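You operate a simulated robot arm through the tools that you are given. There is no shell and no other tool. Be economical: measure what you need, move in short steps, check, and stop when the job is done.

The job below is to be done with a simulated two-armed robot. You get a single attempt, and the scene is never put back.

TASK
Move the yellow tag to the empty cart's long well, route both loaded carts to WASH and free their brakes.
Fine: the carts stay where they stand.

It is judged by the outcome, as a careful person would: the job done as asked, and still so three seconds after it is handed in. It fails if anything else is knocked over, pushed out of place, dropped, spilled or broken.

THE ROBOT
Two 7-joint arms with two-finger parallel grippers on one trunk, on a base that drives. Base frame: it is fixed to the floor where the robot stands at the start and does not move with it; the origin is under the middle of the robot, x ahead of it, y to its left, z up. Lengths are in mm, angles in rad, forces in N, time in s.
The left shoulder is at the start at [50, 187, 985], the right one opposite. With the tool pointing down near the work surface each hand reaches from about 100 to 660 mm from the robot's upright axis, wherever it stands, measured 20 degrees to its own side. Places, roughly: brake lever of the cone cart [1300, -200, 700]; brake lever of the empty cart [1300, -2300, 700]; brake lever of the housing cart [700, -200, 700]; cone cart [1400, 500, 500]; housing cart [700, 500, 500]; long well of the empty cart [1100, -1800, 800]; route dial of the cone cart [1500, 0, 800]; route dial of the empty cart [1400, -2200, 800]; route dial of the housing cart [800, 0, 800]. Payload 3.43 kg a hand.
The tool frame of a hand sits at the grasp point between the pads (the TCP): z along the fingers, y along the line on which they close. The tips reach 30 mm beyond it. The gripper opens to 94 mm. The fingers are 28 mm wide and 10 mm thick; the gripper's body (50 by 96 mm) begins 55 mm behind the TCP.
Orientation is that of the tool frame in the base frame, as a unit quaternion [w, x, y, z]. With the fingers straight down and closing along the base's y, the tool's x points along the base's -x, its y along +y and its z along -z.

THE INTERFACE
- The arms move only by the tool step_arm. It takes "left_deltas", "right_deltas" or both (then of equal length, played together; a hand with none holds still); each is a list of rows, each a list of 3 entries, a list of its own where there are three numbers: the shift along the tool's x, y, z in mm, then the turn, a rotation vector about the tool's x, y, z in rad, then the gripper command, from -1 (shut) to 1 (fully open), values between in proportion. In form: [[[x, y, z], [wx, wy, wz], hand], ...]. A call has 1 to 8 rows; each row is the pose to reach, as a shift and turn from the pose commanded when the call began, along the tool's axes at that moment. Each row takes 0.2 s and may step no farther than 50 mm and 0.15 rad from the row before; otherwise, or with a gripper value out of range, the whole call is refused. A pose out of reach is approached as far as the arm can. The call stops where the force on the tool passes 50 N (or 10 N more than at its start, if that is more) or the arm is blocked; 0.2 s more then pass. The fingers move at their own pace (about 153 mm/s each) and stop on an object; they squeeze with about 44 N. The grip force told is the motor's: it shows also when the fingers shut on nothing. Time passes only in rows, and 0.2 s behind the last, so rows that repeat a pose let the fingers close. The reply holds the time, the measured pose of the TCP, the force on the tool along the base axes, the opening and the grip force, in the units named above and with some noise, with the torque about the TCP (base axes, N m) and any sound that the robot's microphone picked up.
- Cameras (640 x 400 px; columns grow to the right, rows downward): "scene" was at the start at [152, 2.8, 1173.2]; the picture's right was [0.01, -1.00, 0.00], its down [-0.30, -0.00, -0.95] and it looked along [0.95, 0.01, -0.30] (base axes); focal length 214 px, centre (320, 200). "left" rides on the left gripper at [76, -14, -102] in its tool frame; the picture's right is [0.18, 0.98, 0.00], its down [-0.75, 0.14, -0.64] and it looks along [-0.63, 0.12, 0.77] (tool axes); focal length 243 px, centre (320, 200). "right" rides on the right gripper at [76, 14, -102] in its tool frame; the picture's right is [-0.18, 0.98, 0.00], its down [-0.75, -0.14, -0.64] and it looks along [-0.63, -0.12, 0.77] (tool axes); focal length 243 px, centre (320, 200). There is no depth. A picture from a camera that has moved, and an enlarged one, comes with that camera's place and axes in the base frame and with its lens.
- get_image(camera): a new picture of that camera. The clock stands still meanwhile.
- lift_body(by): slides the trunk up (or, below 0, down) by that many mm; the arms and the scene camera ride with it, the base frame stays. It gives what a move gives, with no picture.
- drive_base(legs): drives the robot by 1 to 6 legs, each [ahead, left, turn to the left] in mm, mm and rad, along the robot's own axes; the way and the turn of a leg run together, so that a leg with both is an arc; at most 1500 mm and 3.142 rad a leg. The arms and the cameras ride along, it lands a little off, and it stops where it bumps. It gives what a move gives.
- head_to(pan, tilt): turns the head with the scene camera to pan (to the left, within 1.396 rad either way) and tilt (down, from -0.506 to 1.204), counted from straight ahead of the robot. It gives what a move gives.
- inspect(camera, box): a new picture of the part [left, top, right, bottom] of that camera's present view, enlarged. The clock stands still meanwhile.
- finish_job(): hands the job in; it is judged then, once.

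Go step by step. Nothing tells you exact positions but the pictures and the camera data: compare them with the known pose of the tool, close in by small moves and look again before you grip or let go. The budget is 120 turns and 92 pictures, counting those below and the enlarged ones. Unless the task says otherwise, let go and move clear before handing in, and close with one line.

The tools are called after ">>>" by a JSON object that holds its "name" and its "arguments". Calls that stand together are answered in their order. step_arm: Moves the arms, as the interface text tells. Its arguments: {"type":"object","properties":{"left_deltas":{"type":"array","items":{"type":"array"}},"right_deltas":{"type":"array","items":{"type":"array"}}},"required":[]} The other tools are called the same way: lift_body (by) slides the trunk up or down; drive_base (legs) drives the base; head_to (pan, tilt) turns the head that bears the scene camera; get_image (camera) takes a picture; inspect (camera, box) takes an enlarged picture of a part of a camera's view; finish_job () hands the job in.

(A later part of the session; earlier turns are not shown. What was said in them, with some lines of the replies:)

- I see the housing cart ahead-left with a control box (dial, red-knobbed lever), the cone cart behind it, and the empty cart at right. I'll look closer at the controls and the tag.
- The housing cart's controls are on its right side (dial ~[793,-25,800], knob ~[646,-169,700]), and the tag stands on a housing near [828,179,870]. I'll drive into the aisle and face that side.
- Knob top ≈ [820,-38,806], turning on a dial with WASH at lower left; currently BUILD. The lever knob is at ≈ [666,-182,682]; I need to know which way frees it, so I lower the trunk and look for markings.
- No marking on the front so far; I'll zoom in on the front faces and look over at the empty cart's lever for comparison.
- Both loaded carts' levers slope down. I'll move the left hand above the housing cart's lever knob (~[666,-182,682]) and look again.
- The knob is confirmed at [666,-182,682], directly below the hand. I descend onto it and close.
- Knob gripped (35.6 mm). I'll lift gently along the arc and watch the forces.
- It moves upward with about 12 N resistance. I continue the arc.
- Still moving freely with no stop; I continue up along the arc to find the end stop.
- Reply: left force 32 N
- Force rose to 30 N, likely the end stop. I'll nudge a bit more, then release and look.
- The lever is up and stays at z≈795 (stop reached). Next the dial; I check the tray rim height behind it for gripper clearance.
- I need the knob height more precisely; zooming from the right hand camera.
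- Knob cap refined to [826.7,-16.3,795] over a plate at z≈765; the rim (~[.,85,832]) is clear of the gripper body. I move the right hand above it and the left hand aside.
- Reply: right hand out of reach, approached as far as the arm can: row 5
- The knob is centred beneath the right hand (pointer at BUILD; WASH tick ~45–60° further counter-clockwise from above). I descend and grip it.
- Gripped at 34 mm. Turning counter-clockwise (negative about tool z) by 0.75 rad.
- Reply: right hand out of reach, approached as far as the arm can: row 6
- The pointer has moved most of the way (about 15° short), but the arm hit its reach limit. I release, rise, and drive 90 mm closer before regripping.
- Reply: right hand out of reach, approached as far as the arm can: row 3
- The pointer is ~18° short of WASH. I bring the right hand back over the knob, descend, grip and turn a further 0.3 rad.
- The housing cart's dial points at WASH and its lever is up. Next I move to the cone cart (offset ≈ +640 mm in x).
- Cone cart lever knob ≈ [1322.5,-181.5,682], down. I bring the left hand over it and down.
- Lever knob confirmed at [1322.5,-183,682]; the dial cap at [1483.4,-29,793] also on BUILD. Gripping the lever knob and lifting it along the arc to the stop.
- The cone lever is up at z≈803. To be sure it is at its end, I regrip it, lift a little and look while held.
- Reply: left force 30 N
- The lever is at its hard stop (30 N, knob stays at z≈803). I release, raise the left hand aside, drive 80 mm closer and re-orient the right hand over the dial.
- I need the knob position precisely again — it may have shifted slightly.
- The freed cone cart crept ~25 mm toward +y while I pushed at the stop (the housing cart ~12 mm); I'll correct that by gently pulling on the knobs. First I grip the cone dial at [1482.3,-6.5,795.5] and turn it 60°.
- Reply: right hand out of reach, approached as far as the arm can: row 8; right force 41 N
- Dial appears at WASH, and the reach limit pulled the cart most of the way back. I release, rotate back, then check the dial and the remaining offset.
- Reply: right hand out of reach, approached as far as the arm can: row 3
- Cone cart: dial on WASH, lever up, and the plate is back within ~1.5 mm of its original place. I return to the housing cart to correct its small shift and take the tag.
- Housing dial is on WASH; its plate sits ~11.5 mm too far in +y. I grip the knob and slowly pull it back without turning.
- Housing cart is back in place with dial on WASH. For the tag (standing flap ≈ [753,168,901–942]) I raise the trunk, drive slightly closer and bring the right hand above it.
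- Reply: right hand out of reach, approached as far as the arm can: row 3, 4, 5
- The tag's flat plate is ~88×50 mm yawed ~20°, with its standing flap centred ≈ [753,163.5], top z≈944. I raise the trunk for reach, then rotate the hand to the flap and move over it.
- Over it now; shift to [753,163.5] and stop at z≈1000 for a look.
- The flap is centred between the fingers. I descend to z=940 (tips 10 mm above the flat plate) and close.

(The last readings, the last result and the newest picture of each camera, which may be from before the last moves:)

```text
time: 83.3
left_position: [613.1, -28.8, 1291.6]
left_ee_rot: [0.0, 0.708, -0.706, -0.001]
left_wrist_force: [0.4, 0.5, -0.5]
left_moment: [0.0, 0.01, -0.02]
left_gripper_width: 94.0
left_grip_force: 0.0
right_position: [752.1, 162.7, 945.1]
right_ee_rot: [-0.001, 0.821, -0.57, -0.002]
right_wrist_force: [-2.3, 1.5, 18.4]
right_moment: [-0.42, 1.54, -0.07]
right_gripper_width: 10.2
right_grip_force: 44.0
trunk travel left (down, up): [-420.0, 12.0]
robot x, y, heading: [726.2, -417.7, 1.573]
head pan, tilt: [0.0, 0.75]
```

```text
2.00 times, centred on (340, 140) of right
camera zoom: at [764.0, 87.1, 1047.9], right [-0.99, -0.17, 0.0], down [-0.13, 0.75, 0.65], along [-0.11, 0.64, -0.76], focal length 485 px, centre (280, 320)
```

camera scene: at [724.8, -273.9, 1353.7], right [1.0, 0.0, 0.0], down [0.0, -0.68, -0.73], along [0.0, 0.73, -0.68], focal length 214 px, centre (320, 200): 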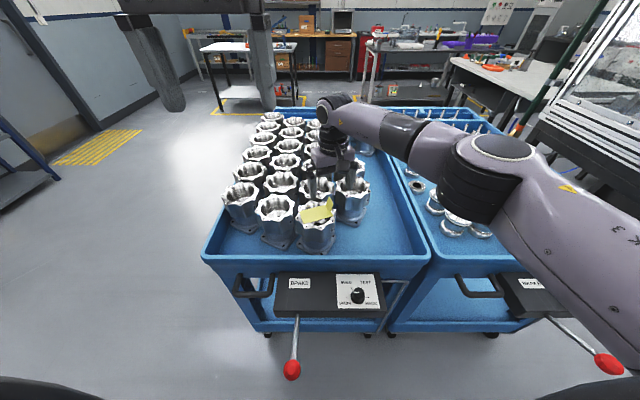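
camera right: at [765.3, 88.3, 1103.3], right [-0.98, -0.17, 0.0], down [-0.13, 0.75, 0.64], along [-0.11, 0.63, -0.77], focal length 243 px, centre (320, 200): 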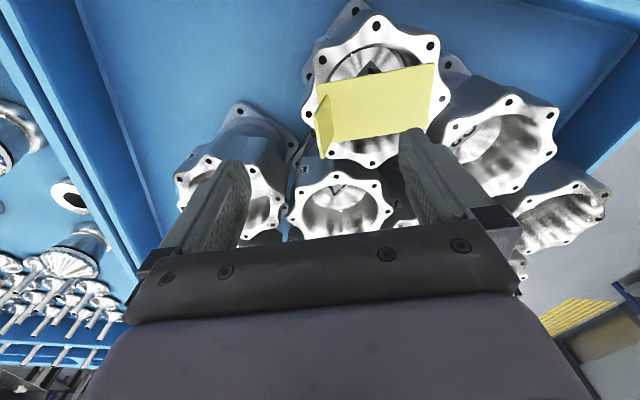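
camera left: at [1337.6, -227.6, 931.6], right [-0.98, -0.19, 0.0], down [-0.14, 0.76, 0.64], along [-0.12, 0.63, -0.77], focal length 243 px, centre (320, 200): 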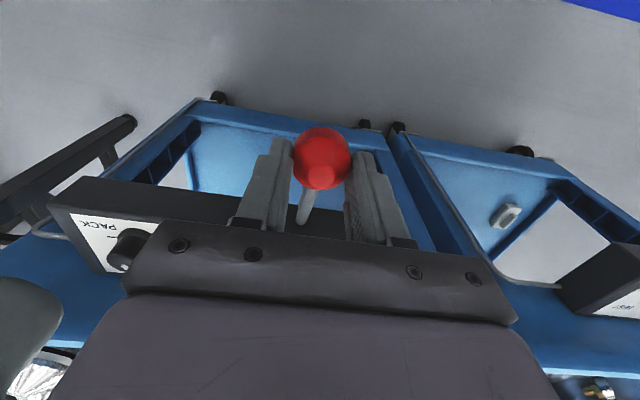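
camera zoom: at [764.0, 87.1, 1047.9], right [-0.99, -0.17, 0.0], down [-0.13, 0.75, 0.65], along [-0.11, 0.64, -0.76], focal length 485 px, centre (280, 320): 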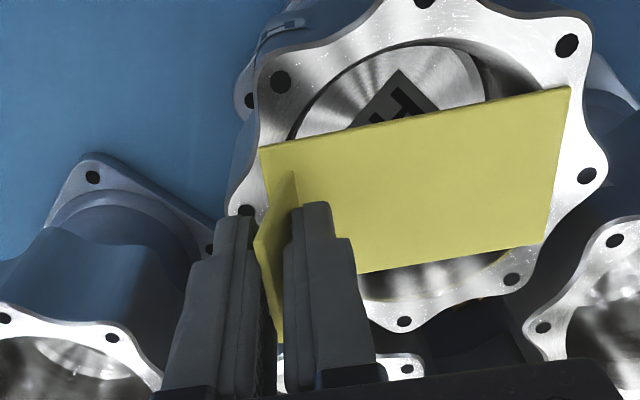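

The flap is gripped (10 mm). I lift straight up slowly and check it comes along.

>>> {"name": "step_arm", "arguments": {"right_deltas": [[[0, 0, -15], [0, 0, 0], -1], [[0, 0, -40], [0, 0, 0], -1], [[0, 0, -80], [0, 0, 0], -1], [[0, 0, -120], [0, 0, 0], -1]]}}

>>> {"name": "get_image", "arguments": {"camera": "right"}}

```text
time: 84.3
left_position: [614.0, -27.4, 1291.2]
left_ee_rot: [-0.001, 0.707, -0.707, -0.001]
left_wrist_force: [-0.1, -0.2, 1.2]
left_moment: [0.01, 0.02, 0.02]
left_gripper_width: 93.9
left_grip_force: 0.1
right_position: [751.3, 162.6, 1062.9]
right_ee_rot: [-0.002, 0.822, -0.57, -0.001]
right_wrist_force: [0.5, 0.1, 0.2]
right_moment: [-0.01, -0.02, 0.0]
right_gripper_width: 6.5
right_grip_force: 40.4
trunk travel left (down, up): [-420.0, 12.0]
robot x, y, heading: [724.8, -418.9, 1.575]
head pan, tilt: [0.0, 0.75]
```

```text
25 pictures are left
camera right: at [763.9, 86.9, 1166.4], right [-0.99, -0.17, 0.0], down [-0.13, 0.75, 0.64], along [-0.11, 0.63, -0.77], focal length 243 px, centre (320, 200)
```

right: 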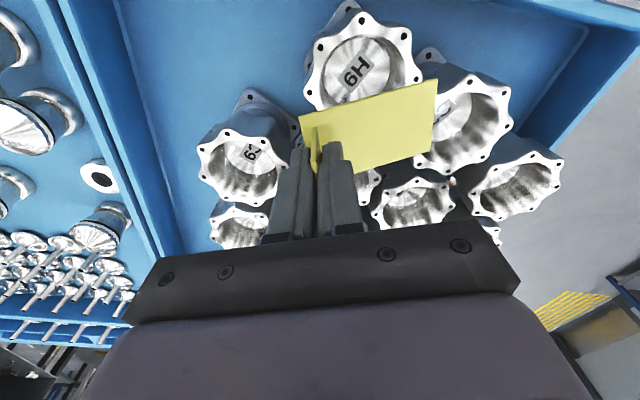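

The tag is held. I back away, turn right toward the empty cart, and look at it.

>>> {"name": "drive_base", "arguments": {"legs": [[-200, 0, 0], [0, 0, -1.571]]}}

>>> {"name": "head_to", "arguments": {"pan": -0.9, "tilt": 0.55}}

>>> {"name": "get_image", "arguments": {"camera": "scene"}}

```text
time: 89.7
left_position: [1116.7, -507.7, 1290.3]
left_ee_rot: [0.0, -0.003, 1.0, 0.0]
left_wrist_force: [0.8, 0.0, 0.5]
left_moment: [-0.01, 0.01, 0.05]
left_gripper_width: 94.1
left_grip_force: 0.0
right_position: [1306.3, -644.5, 1062.3]
right_ee_rot: [0.001, -0.179, 0.984, 0.0]
right_wrist_force: [-0.5, 0.5, -0.9]
right_moment: [-0.01, 0.0, 0.0]
right_gripper_width: 6.0
right_grip_force: 40.7
trunk travel left (down, up): [-420.0, 12.0]
robot x, y, heading: [727.6, -619.5, 0.006]
head pan, tilt: [0.0, 0.75]
```

```text
time: 90.9
left_position: [1115.5, -508.4, 1291.3]
left_ee_rot: [0.0, -0.003, 1.0, 0.0]
left_wrist_force: [0.4, -0.2, 0.0]
left_moment: [0.01, 0.01, 0.03]
left_gripper_width: 94.3
left_grip_force: 0.0
right_position: [1306.1, -644.5, 1062.7]
right_ee_rot: [0.001, -0.179, 0.984, -0.001]
right_wrist_force: [0.2, -0.7, -0.7]
right_moment: [-0.02, -0.01, 0.01]
right_gripper_width: 6.2
right_grip_force: 39.9
trunk travel left (down, up): [-420.0, 12.0]
robot x, y, heading: [725.7, -621.0, 0.003]
head pan, tilt: [-0.901, 0.55]
```

```text
24 pictures are left
camera scene: at [839.8, -686.0, 1371.1], right [-0.78, -0.63, 0.0], down [-0.33, 0.41, -0.85], along [0.53, -0.67, -0.52], focal length 214 px, centre (320, 200)
```

scene: 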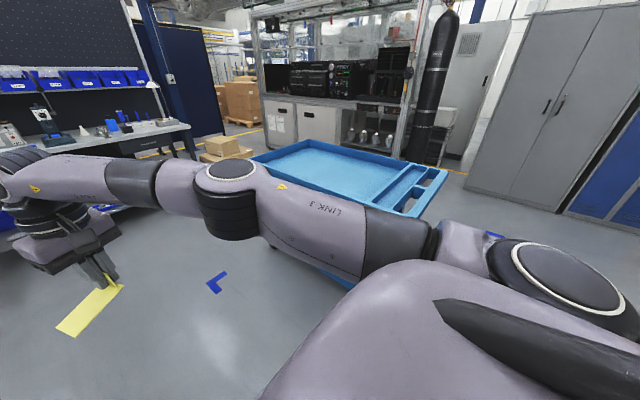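

>>> {"name": "inspect", "arguments": {"camera": "scene", "box": [240, 130, 460, 260]}}

```text
2.91 times, centred on (350, 195) of scene
camera zoom: at [839.8, -686.0, 1371.1], right [-0.78, -0.63, 0.0], down [-0.33, 0.41, -0.85], along [0.53, -0.67, -0.52], focal length 624 px, centre (233, 214)
```

zoom: 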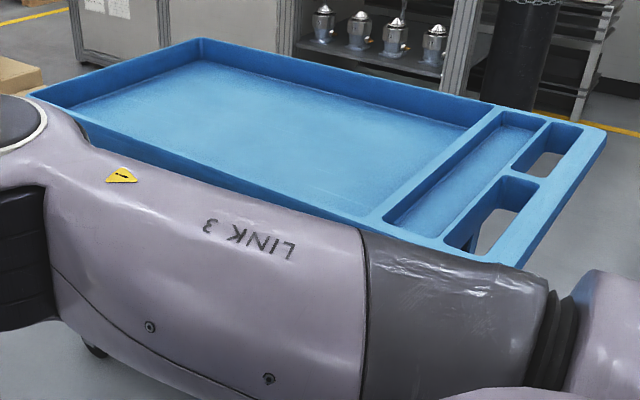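

The empty cart's long well runs along y (≈ -1555 to -2150) at x≈1155, between the main tray and two handle cut-outs. I drive to its end, facing it, and look down.

>>> {"name": "drive_base", "arguments": {"legs": [[-110, 0, 0], [0, -1200, 0]]}}

>>> {"name": "head_to", "arguments": {"pan": 0, "tilt": 0.8}}

>>> {"name": "get_image", "arguments": {"camera": "scene"}}

>>> {"name": "get_image", "arguments": {"camera": "right"}}

```text
time: 102.5
left_position: [1017.8, -1705.0, 1292.1]
left_ee_rot: [0.0, -0.009, 1.0, 0.0]
left_wrist_force: [-0.1, 0.6, 0.1]
left_moment: [-0.02, -0.01, 0.01]
left_gripper_width: 94.0
left_grip_force: 0.1
right_position: [1209.9, -1838.8, 1062.4]
right_ee_rot: [0.002, -0.184, 0.983, 0.0]
right_wrist_force: [0.0, -0.4, -0.1]
right_moment: [0.01, 0.01, 0.02]
right_gripper_width: 6.2
right_grip_force: 40.5
trunk travel left (down, up): [-420.0, 12.0]
robot x, y, heading: [629.8, -1815.7, 0.018]
head pan, tilt: [-0.901, 0.55]
```

```text
time: 103.7
left_position: [1019.5, -1704.2, 1289.9]
left_ee_rot: [-0.001, -0.009, 1.0, 0.0]
left_wrist_force: [0.1, -0.5, -0.7]
left_moment: [0.0, 0.0, -0.01]
left_gripper_width: 93.8
left_grip_force: 0.0
right_position: [1211.7, -1839.2, 1062.8]
right_ee_rot: [0.0, -0.185, 0.983, 0.0]
right_wrist_force: [0.4, 0.6, -0.7]
right_moment: [0.0, -0.03, 0.01]
right_gripper_width: 6.4
right_grip_force: 40.4
trunk travel left (down, up): [-420.0, 12.0]
robot x, y, heading: [629.0, -1823.1, 0.019]
head pan, tilt: [0.0, 0.799]
```

```text
22 pictures are left
camera scene: at [768.9, -1816.2, 1349.8], right [0.02, -1.0, 0.0], down [-0.72, -0.01, -0.7], along [0.7, 0.01, -0.72], focal length 214 px, centre (320, 200)
```

scene: 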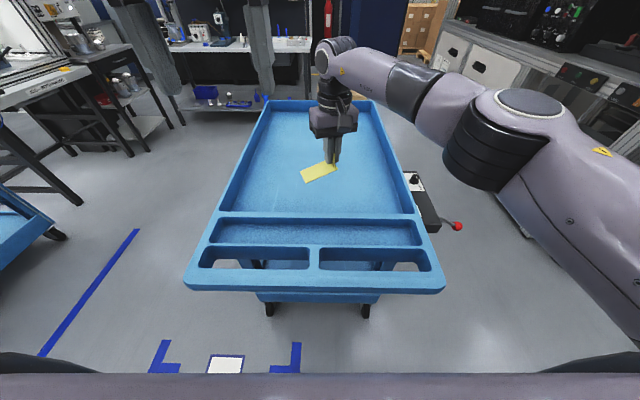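

```text
21 pictures are left
camera right: at [1133.7, -1853.3, 1166.0], right [-0.19, 0.98, 0.0], down [0.75, 0.14, 0.64], along [0.63, 0.12, -0.77], focal length 243 px, centre (320, 200)
```

right: 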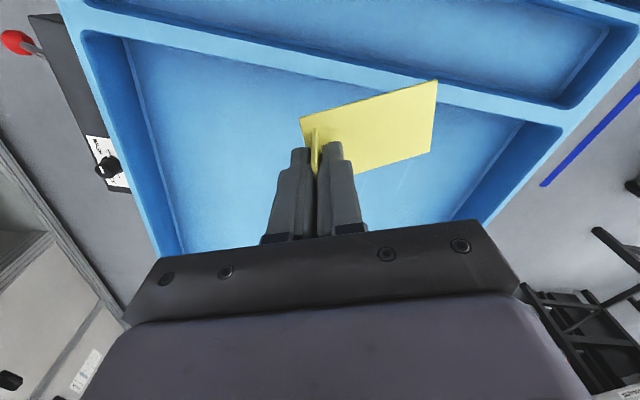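

>>> {"name": "inspect", "arguments": {"camera": "scene", "box": [190, 200, 450, 300]}}

```text
2.46 times, centred on (320, 250) of scene
camera zoom: at [768.9, -1816.2, 1349.8], right [0.02, -1.0, 0.0], down [-0.72, -0.01, -0.7], along [0.7, 0.01, -0.72], focal length 528 px, centre (320, 77)
```

zoom: 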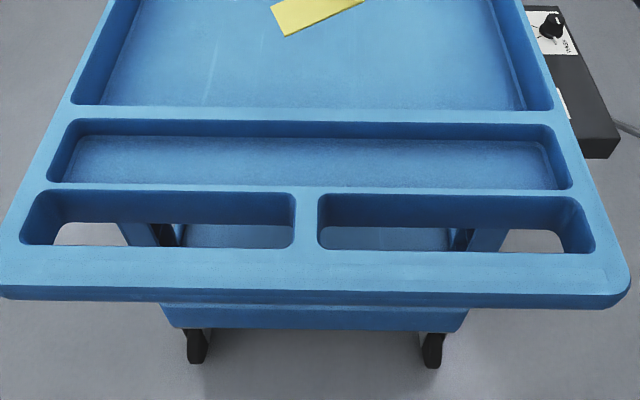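

The well opening spans x≈1093–1190 (centre 1141), floor about z≈815–825. I move the tag over it, turned so its long side lies along the well, at z≈905.

>>> {"name": "step_arm", "arguments": {"right_deltas": [[[22, 8.5, 0], [0, 0, 0.12], -1], [[44, 17, 0], [0, 0, 0.25], -1], [[66, 25.7, 0], [0, 0, 0.372], -1], [[66, 25.7, 45], [0, 0, 0.372], -1], [[66, 25.7, 90], [0, 0, 0.372], -1], [[66, 25.7, 130], [0, 0, 0.372], -1], [[66, 25.7, 155], [0, 0, 0.372], -1]]}}

>>> {"name": "get_image", "arguments": {"camera": "right"}}

>>> {"name": "inspect", "arguments": {"camera": "scene", "box": [230, 160, 410, 270]}}

```text
time: 105.3
left_position: [1020.0, -1704.4, 1292.5]
left_ee_rot: [0.0, -0.009, 1.0, -0.001]
left_wrist_force: [0.0, -1.5, -1.0]
left_moment: [0.03, 0.0, -0.01]
left_gripper_width: 93.9
left_grip_force: 0.0
right_position: [1141.3, -1840.0, 907.5]
right_ee_rot: [0.001, 0.0, 1.0, 0.0]
right_wrist_force: [0.2, -0.1, -0.8]
right_moment: [0.01, 0.0, -0.03]
right_gripper_width: 6.4
right_grip_force: 40.4
trunk travel left (down, up): [-420.0, 12.0]
robot x, y, heading: [630.7, -1822.5, 0.019]
head pan, tilt: [0.0, 0.799]
```

```text
19 pictures are left
camera right: at [1063.8, -1824.5, 1010.8], right [0.18, 0.98, 0.0], down [0.75, -0.14, 0.64], along [0.63, -0.12, -0.77], focal length 243 px, centre (320, 200)
```

right: 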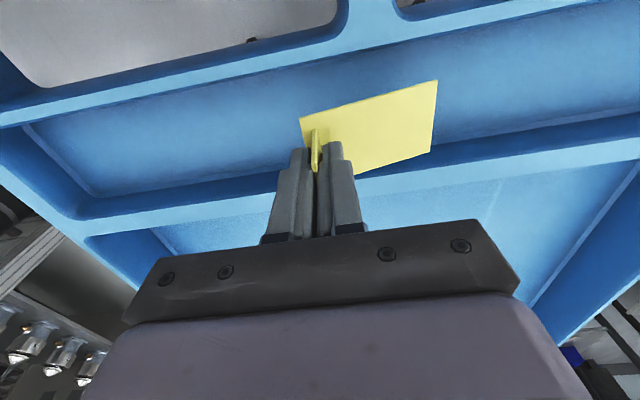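

```text
3.56 times, centred on (320, 215) of scene
camera zoom: at [768.9, -1816.1, 1349.8], right [0.02, -1.0, 0.0], down [-0.72, -0.01, -0.7], along [0.7, 0.01, -0.72], focal length 763 px, centre (320, 147)
```

zoom: 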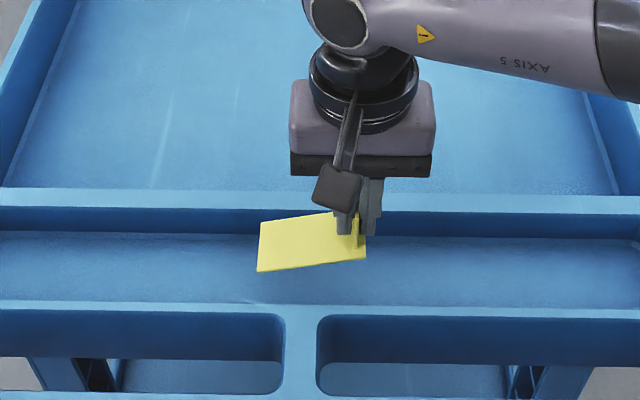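

The tag is centred in the well (x≈1112–1163). I lower it slowly until it touches the floor.

>>> {"name": "step_arm", "arguments": {"right_deltas": [[[0, 0, 15], [0, 0, 0], -1], [[0, 0, 28], [0, 0, 0], -1], [[0, 0, 36], [0, 0, 0], -1], [[0, 0, 40], [0, 0, 0], -1]]}}

>>> {"name": "inspect", "arguments": {"camera": "right", "box": [200, 40, 500, 240]}}

```text
time: 106.3
left_position: [1018.2, -1704.7, 1291.6]
left_ee_rot: [0.0, -0.009, 1.0, 0.0]
left_wrist_force: [0.0, 0.4, -0.6]
left_moment: [0.0, -0.03, 0.01]
left_gripper_width: 94.0
left_grip_force: 0.0
right_position: [1140.9, -1838.2, 867.2]
right_ee_rot: [0.001, -0.001, 1.0, -0.001]
right_wrist_force: [-0.2, 0.8, 0.4]
right_moment: [-0.02, 0.02, -0.03]
right_gripper_width: 6.2
right_grip_force: 40.3
trunk travel left (down, up): [-420.0, 12.0]
robot x, y, heading: [627.7, -1820.1, 0.016]
head pan, tilt: [0.0, 0.799]
```

```text
2.00 times, centred on (350, 140) of right
camera zoom: at [1063.3, -1824.2, 970.6], right [0.18, 0.98, 0.0], down [0.75, -0.14, 0.64], along [0.63, -0.12, -0.77], focal length 485 px, centre (260, 320)
```

zoom: 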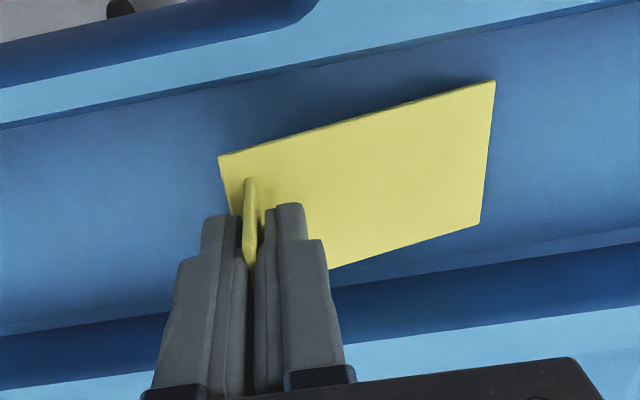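

No contact yet; I keep lowering in small steps, watching the force.

>>> {"name": "step_arm", "arguments": {"right_deltas": [[[0, 0, 3], [0, 0, 0], -1], [[0, 0, 6], [0, 0, 0], -1], [[0, 0, 9], [0, 0, 0], -1], [[0, 0, 12], [0, 0, 0], -1]]}}

```text
time: 107.3
left_position: [1018.5, -1705.5, 1291.7]
left_ee_rot: [0.001, -0.009, 1.0, -0.001]
left_wrist_force: [-0.2, -0.2, 0.2]
left_moment: [0.0, -0.01, -0.02]
left_gripper_width: 94.0
left_grip_force: 0.1
right_position: [1140.9, -1839.9, 857.1]
right_ee_rot: [0.002, -0.001, 1.0, 0.001]
right_wrist_force: [0.4, -3.5, 7.5]
right_moment: [0.52, 0.02, 0.01]
right_gripper_width: 6.2
right_grip_force: 40.7
trunk travel left (down, up): [-420.0, 12.0]
robot x, y, heading: [626.7, -1822.5, 0.018]
head pan, tilt: [0.0, 0.799]
```

Contact made (7.5 N). I settle 2 mm more, look, then open.

>>> {"name": "step_arm", "arguments": {"right_deltas": [[[0, 0, 2], [0, 0, 0], -1], [[0, 0, 3], [0, 0, 0], -1]]}}

>>> {"name": "inspect", "arguments": {"camera": "right", "box": [200, 40, 500, 240]}}

```text
time: 107.9
left_position: [1018.3, -1705.7, 1292.6]
left_ee_rot: [0.001, -0.01, 1.0, 0.0]
left_wrist_force: [-0.2, 0.0, -0.6]
left_moment: [-0.03, -0.01, 0.01]
left_gripper_width: 94.2
left_grip_force: 0.0
right_position: [1140.4, -1839.2, 853.5]
right_ee_rot: [0.003, 0.0, 1.0, 0.002]
right_wrist_force: [0.0, -6.0, 18.4]
right_moment: [1.19, 0.04, 0.0]
right_gripper_width: 6.8
right_grip_force: 41.2
trunk travel left (down, up): [-420.0, 12.0]
robot x, y, heading: [630.4, -1817.6, 0.017]
head pan, tilt: [0.0, 0.799]
```

```text
2.00 times, centred on (350, 140) of right
camera zoom: at [1063.1, -1825.1, 957.5], right [0.18, 0.98, 0.0], down [0.75, -0.14, 0.65], along [0.64, -0.12, -0.76], focal length 485 px, centre (260, 320)
```

zoom: 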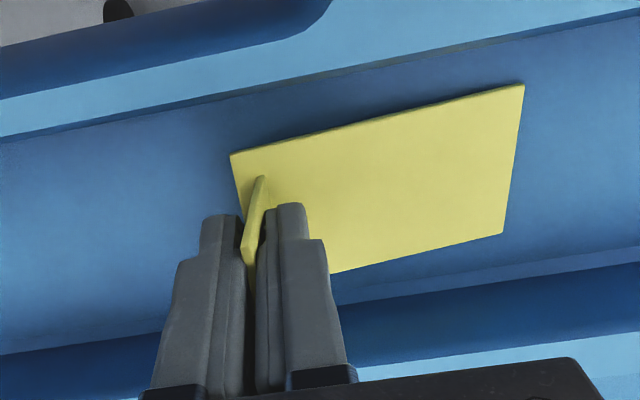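

The tag's outer end rests on the floor, the flap end within a couple of mm. I open gradually and rise.

>>> {"name": "step_arm", "arguments": {"right_deltas": [[[0, 0, 0], [0, 0, 0], -0.8], [[0, 0, 0], [0, 0, 0], -0.6], [[0, 0, 0], [0, 0, 0], -0.3], [[0, 0, 0], [0, 0, 0], 0.1], [[0, 0, -30], [0, 0, 0], 0.1], [[0, 0, -75], [0, 0, 0], 0.3], [[0, 0, -120], [0, 0, 0], 0.3], [[0, 0, -165], [0, 0, 0], 0.3]]}}

>>> {"name": "get_image", "arguments": {"camera": "right"}}

>>> {"name": "inspect", "arguments": {"camera": "scene", "box": [190, 160, 470, 300]}}

```text
time: 109.7
left_position: [1018.4, -1704.5, 1290.9]
left_ee_rot: [0.001, -0.009, 1.0, 0.0]
left_wrist_force: [0.7, 0.0, -0.2]
left_moment: [-0.02, 0.0, -0.03]
left_gripper_width: 93.8
left_grip_force: 0.0
right_position: [1140.1, -1838.6, 1018.4]
right_ee_rot: [0.001, 0.0, 1.0, 0.0]
right_wrist_force: [-0.3, -0.4, -0.3]
right_moment: [-0.01, 0.01, -0.01]
right_gripper_width: 61.0
right_grip_force: 0.1
trunk travel left (down, up): [-420.0, 12.0]
robot x, y, heading: [628.3, -1819.8, 0.018]
head pan, tilt: [0.0, 0.799]
```

```text
15 pictures are left
camera right: at [1062.6, -1824.4, 1121.8], right [0.18, 0.98, 0.0], down [0.75, -0.14, 0.64], along [0.63, -0.12, -0.77], focal length 243 px, centre (320, 200)
```

right: 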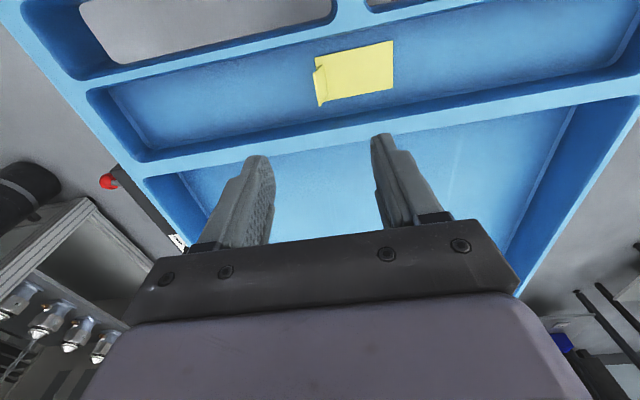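

```text
2.29 times, centred on (330, 230) of scene
camera zoom: at [768.5, -1816.1, 1349.8], right [0.02, -1.0, 0.0], down [-0.72, -0.01, -0.7], along [0.7, 0.01, -0.72], focal length 490 px, centre (297, 131)
```

zoom: 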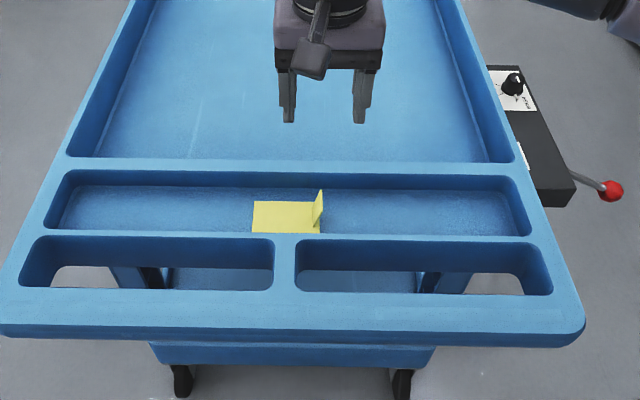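

The tag lies flat in the empty cart's long well, untouched controls there. I back away clear of the cart.

>>> {"name": "drive_base", "arguments": {"legs": [[-300, 0, 0]]}}

>>> {"name": "head_to", "arguments": {"pan": 0.75, "tilt": 0.45}}

>>> {"name": "get_image", "arguments": {"camera": "scene"}}

```text
time: 111.7
left_position: [723.3, -1709.6, 1290.2]
left_ee_rot: [0.0, -0.009, 1.0, 0.0]
left_wrist_force: [-0.2, -0.9, 1.6]
left_moment: [0.01, -0.01, 0.02]
left_gripper_width: 93.8
left_grip_force: 0.1
right_position: [843.6, -1844.2, 1017.7]
right_ee_rot: [0.001, 0.0, 1.0, -0.001]
right_wrist_force: [0.6, 0.2, 0.6]
right_moment: [0.0, 0.02, 0.01]
right_gripper_width: 60.7
right_grip_force: 0.1
trunk travel left (down, up): [-420.0, 12.0]
robot x, y, heading: [333.5, -1827.3, 0.017]
head pan, tilt: [0.0, 0.799]
```

```text
time: 112.8
left_position: [723.7, -1709.9, 1292.3]
left_ee_rot: [0.0, -0.01, 1.0, 0.0]
left_wrist_force: [-0.5, 0.1, 0.0]
left_moment: [-0.02, 0.0, 0.01]
left_gripper_width: 93.8
left_grip_force: 0.1
right_position: [845.7, -1843.4, 1017.3]
right_ee_rot: [0.0, 0.0, 1.0, 0.001]
right_wrist_force: [-0.7, 0.0, 0.2]
right_moment: [0.04, -0.02, -0.01]
right_gripper_width: 60.7
right_grip_force: 0.1
trunk travel left (down, up): [-420.0, 12.0]
robot x, y, heading: [336.3, -1825.3, 0.013]
head pan, tilt: [0.75, 0.45]
```

```text
13 pictures are left
camera scene: at [459.0, -1759.1, 1380.2], right [0.69, -0.72, 0.0], down [-0.31, -0.3, -0.9], along [0.65, 0.63, -0.44], focal length 214 px, centre (320, 200)
```

scene: 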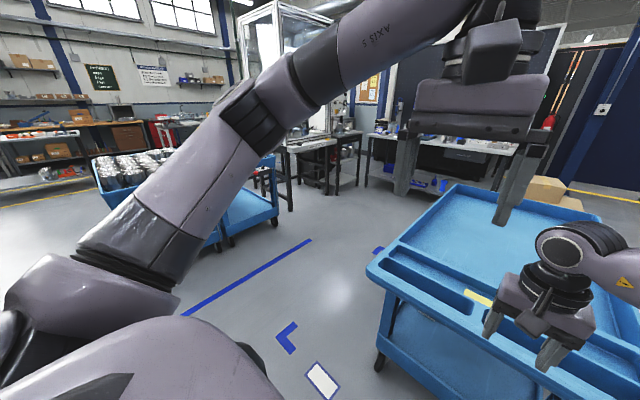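

Everything looks in order: the tag is in the long well, both loaded carts are on WASH with their levers raised, and the hands are clear. I hand the job in.

>>> {"name": "finish_job", "arguments": {}}

```text
The job is handed in.
```

The yellow tag is in the empty cart's long well, and both loaded carts are set to WASH with their brake levers raised to the stop. No marking shows which way frees the brake. I took raised as free because both levers started down and the carts rolled once they were raised. While freed, the cone cart crept about 25 mm and the housing cart about 12 mm. I pulled both back to within about 2 mm of where they stood, by my camera estimate.
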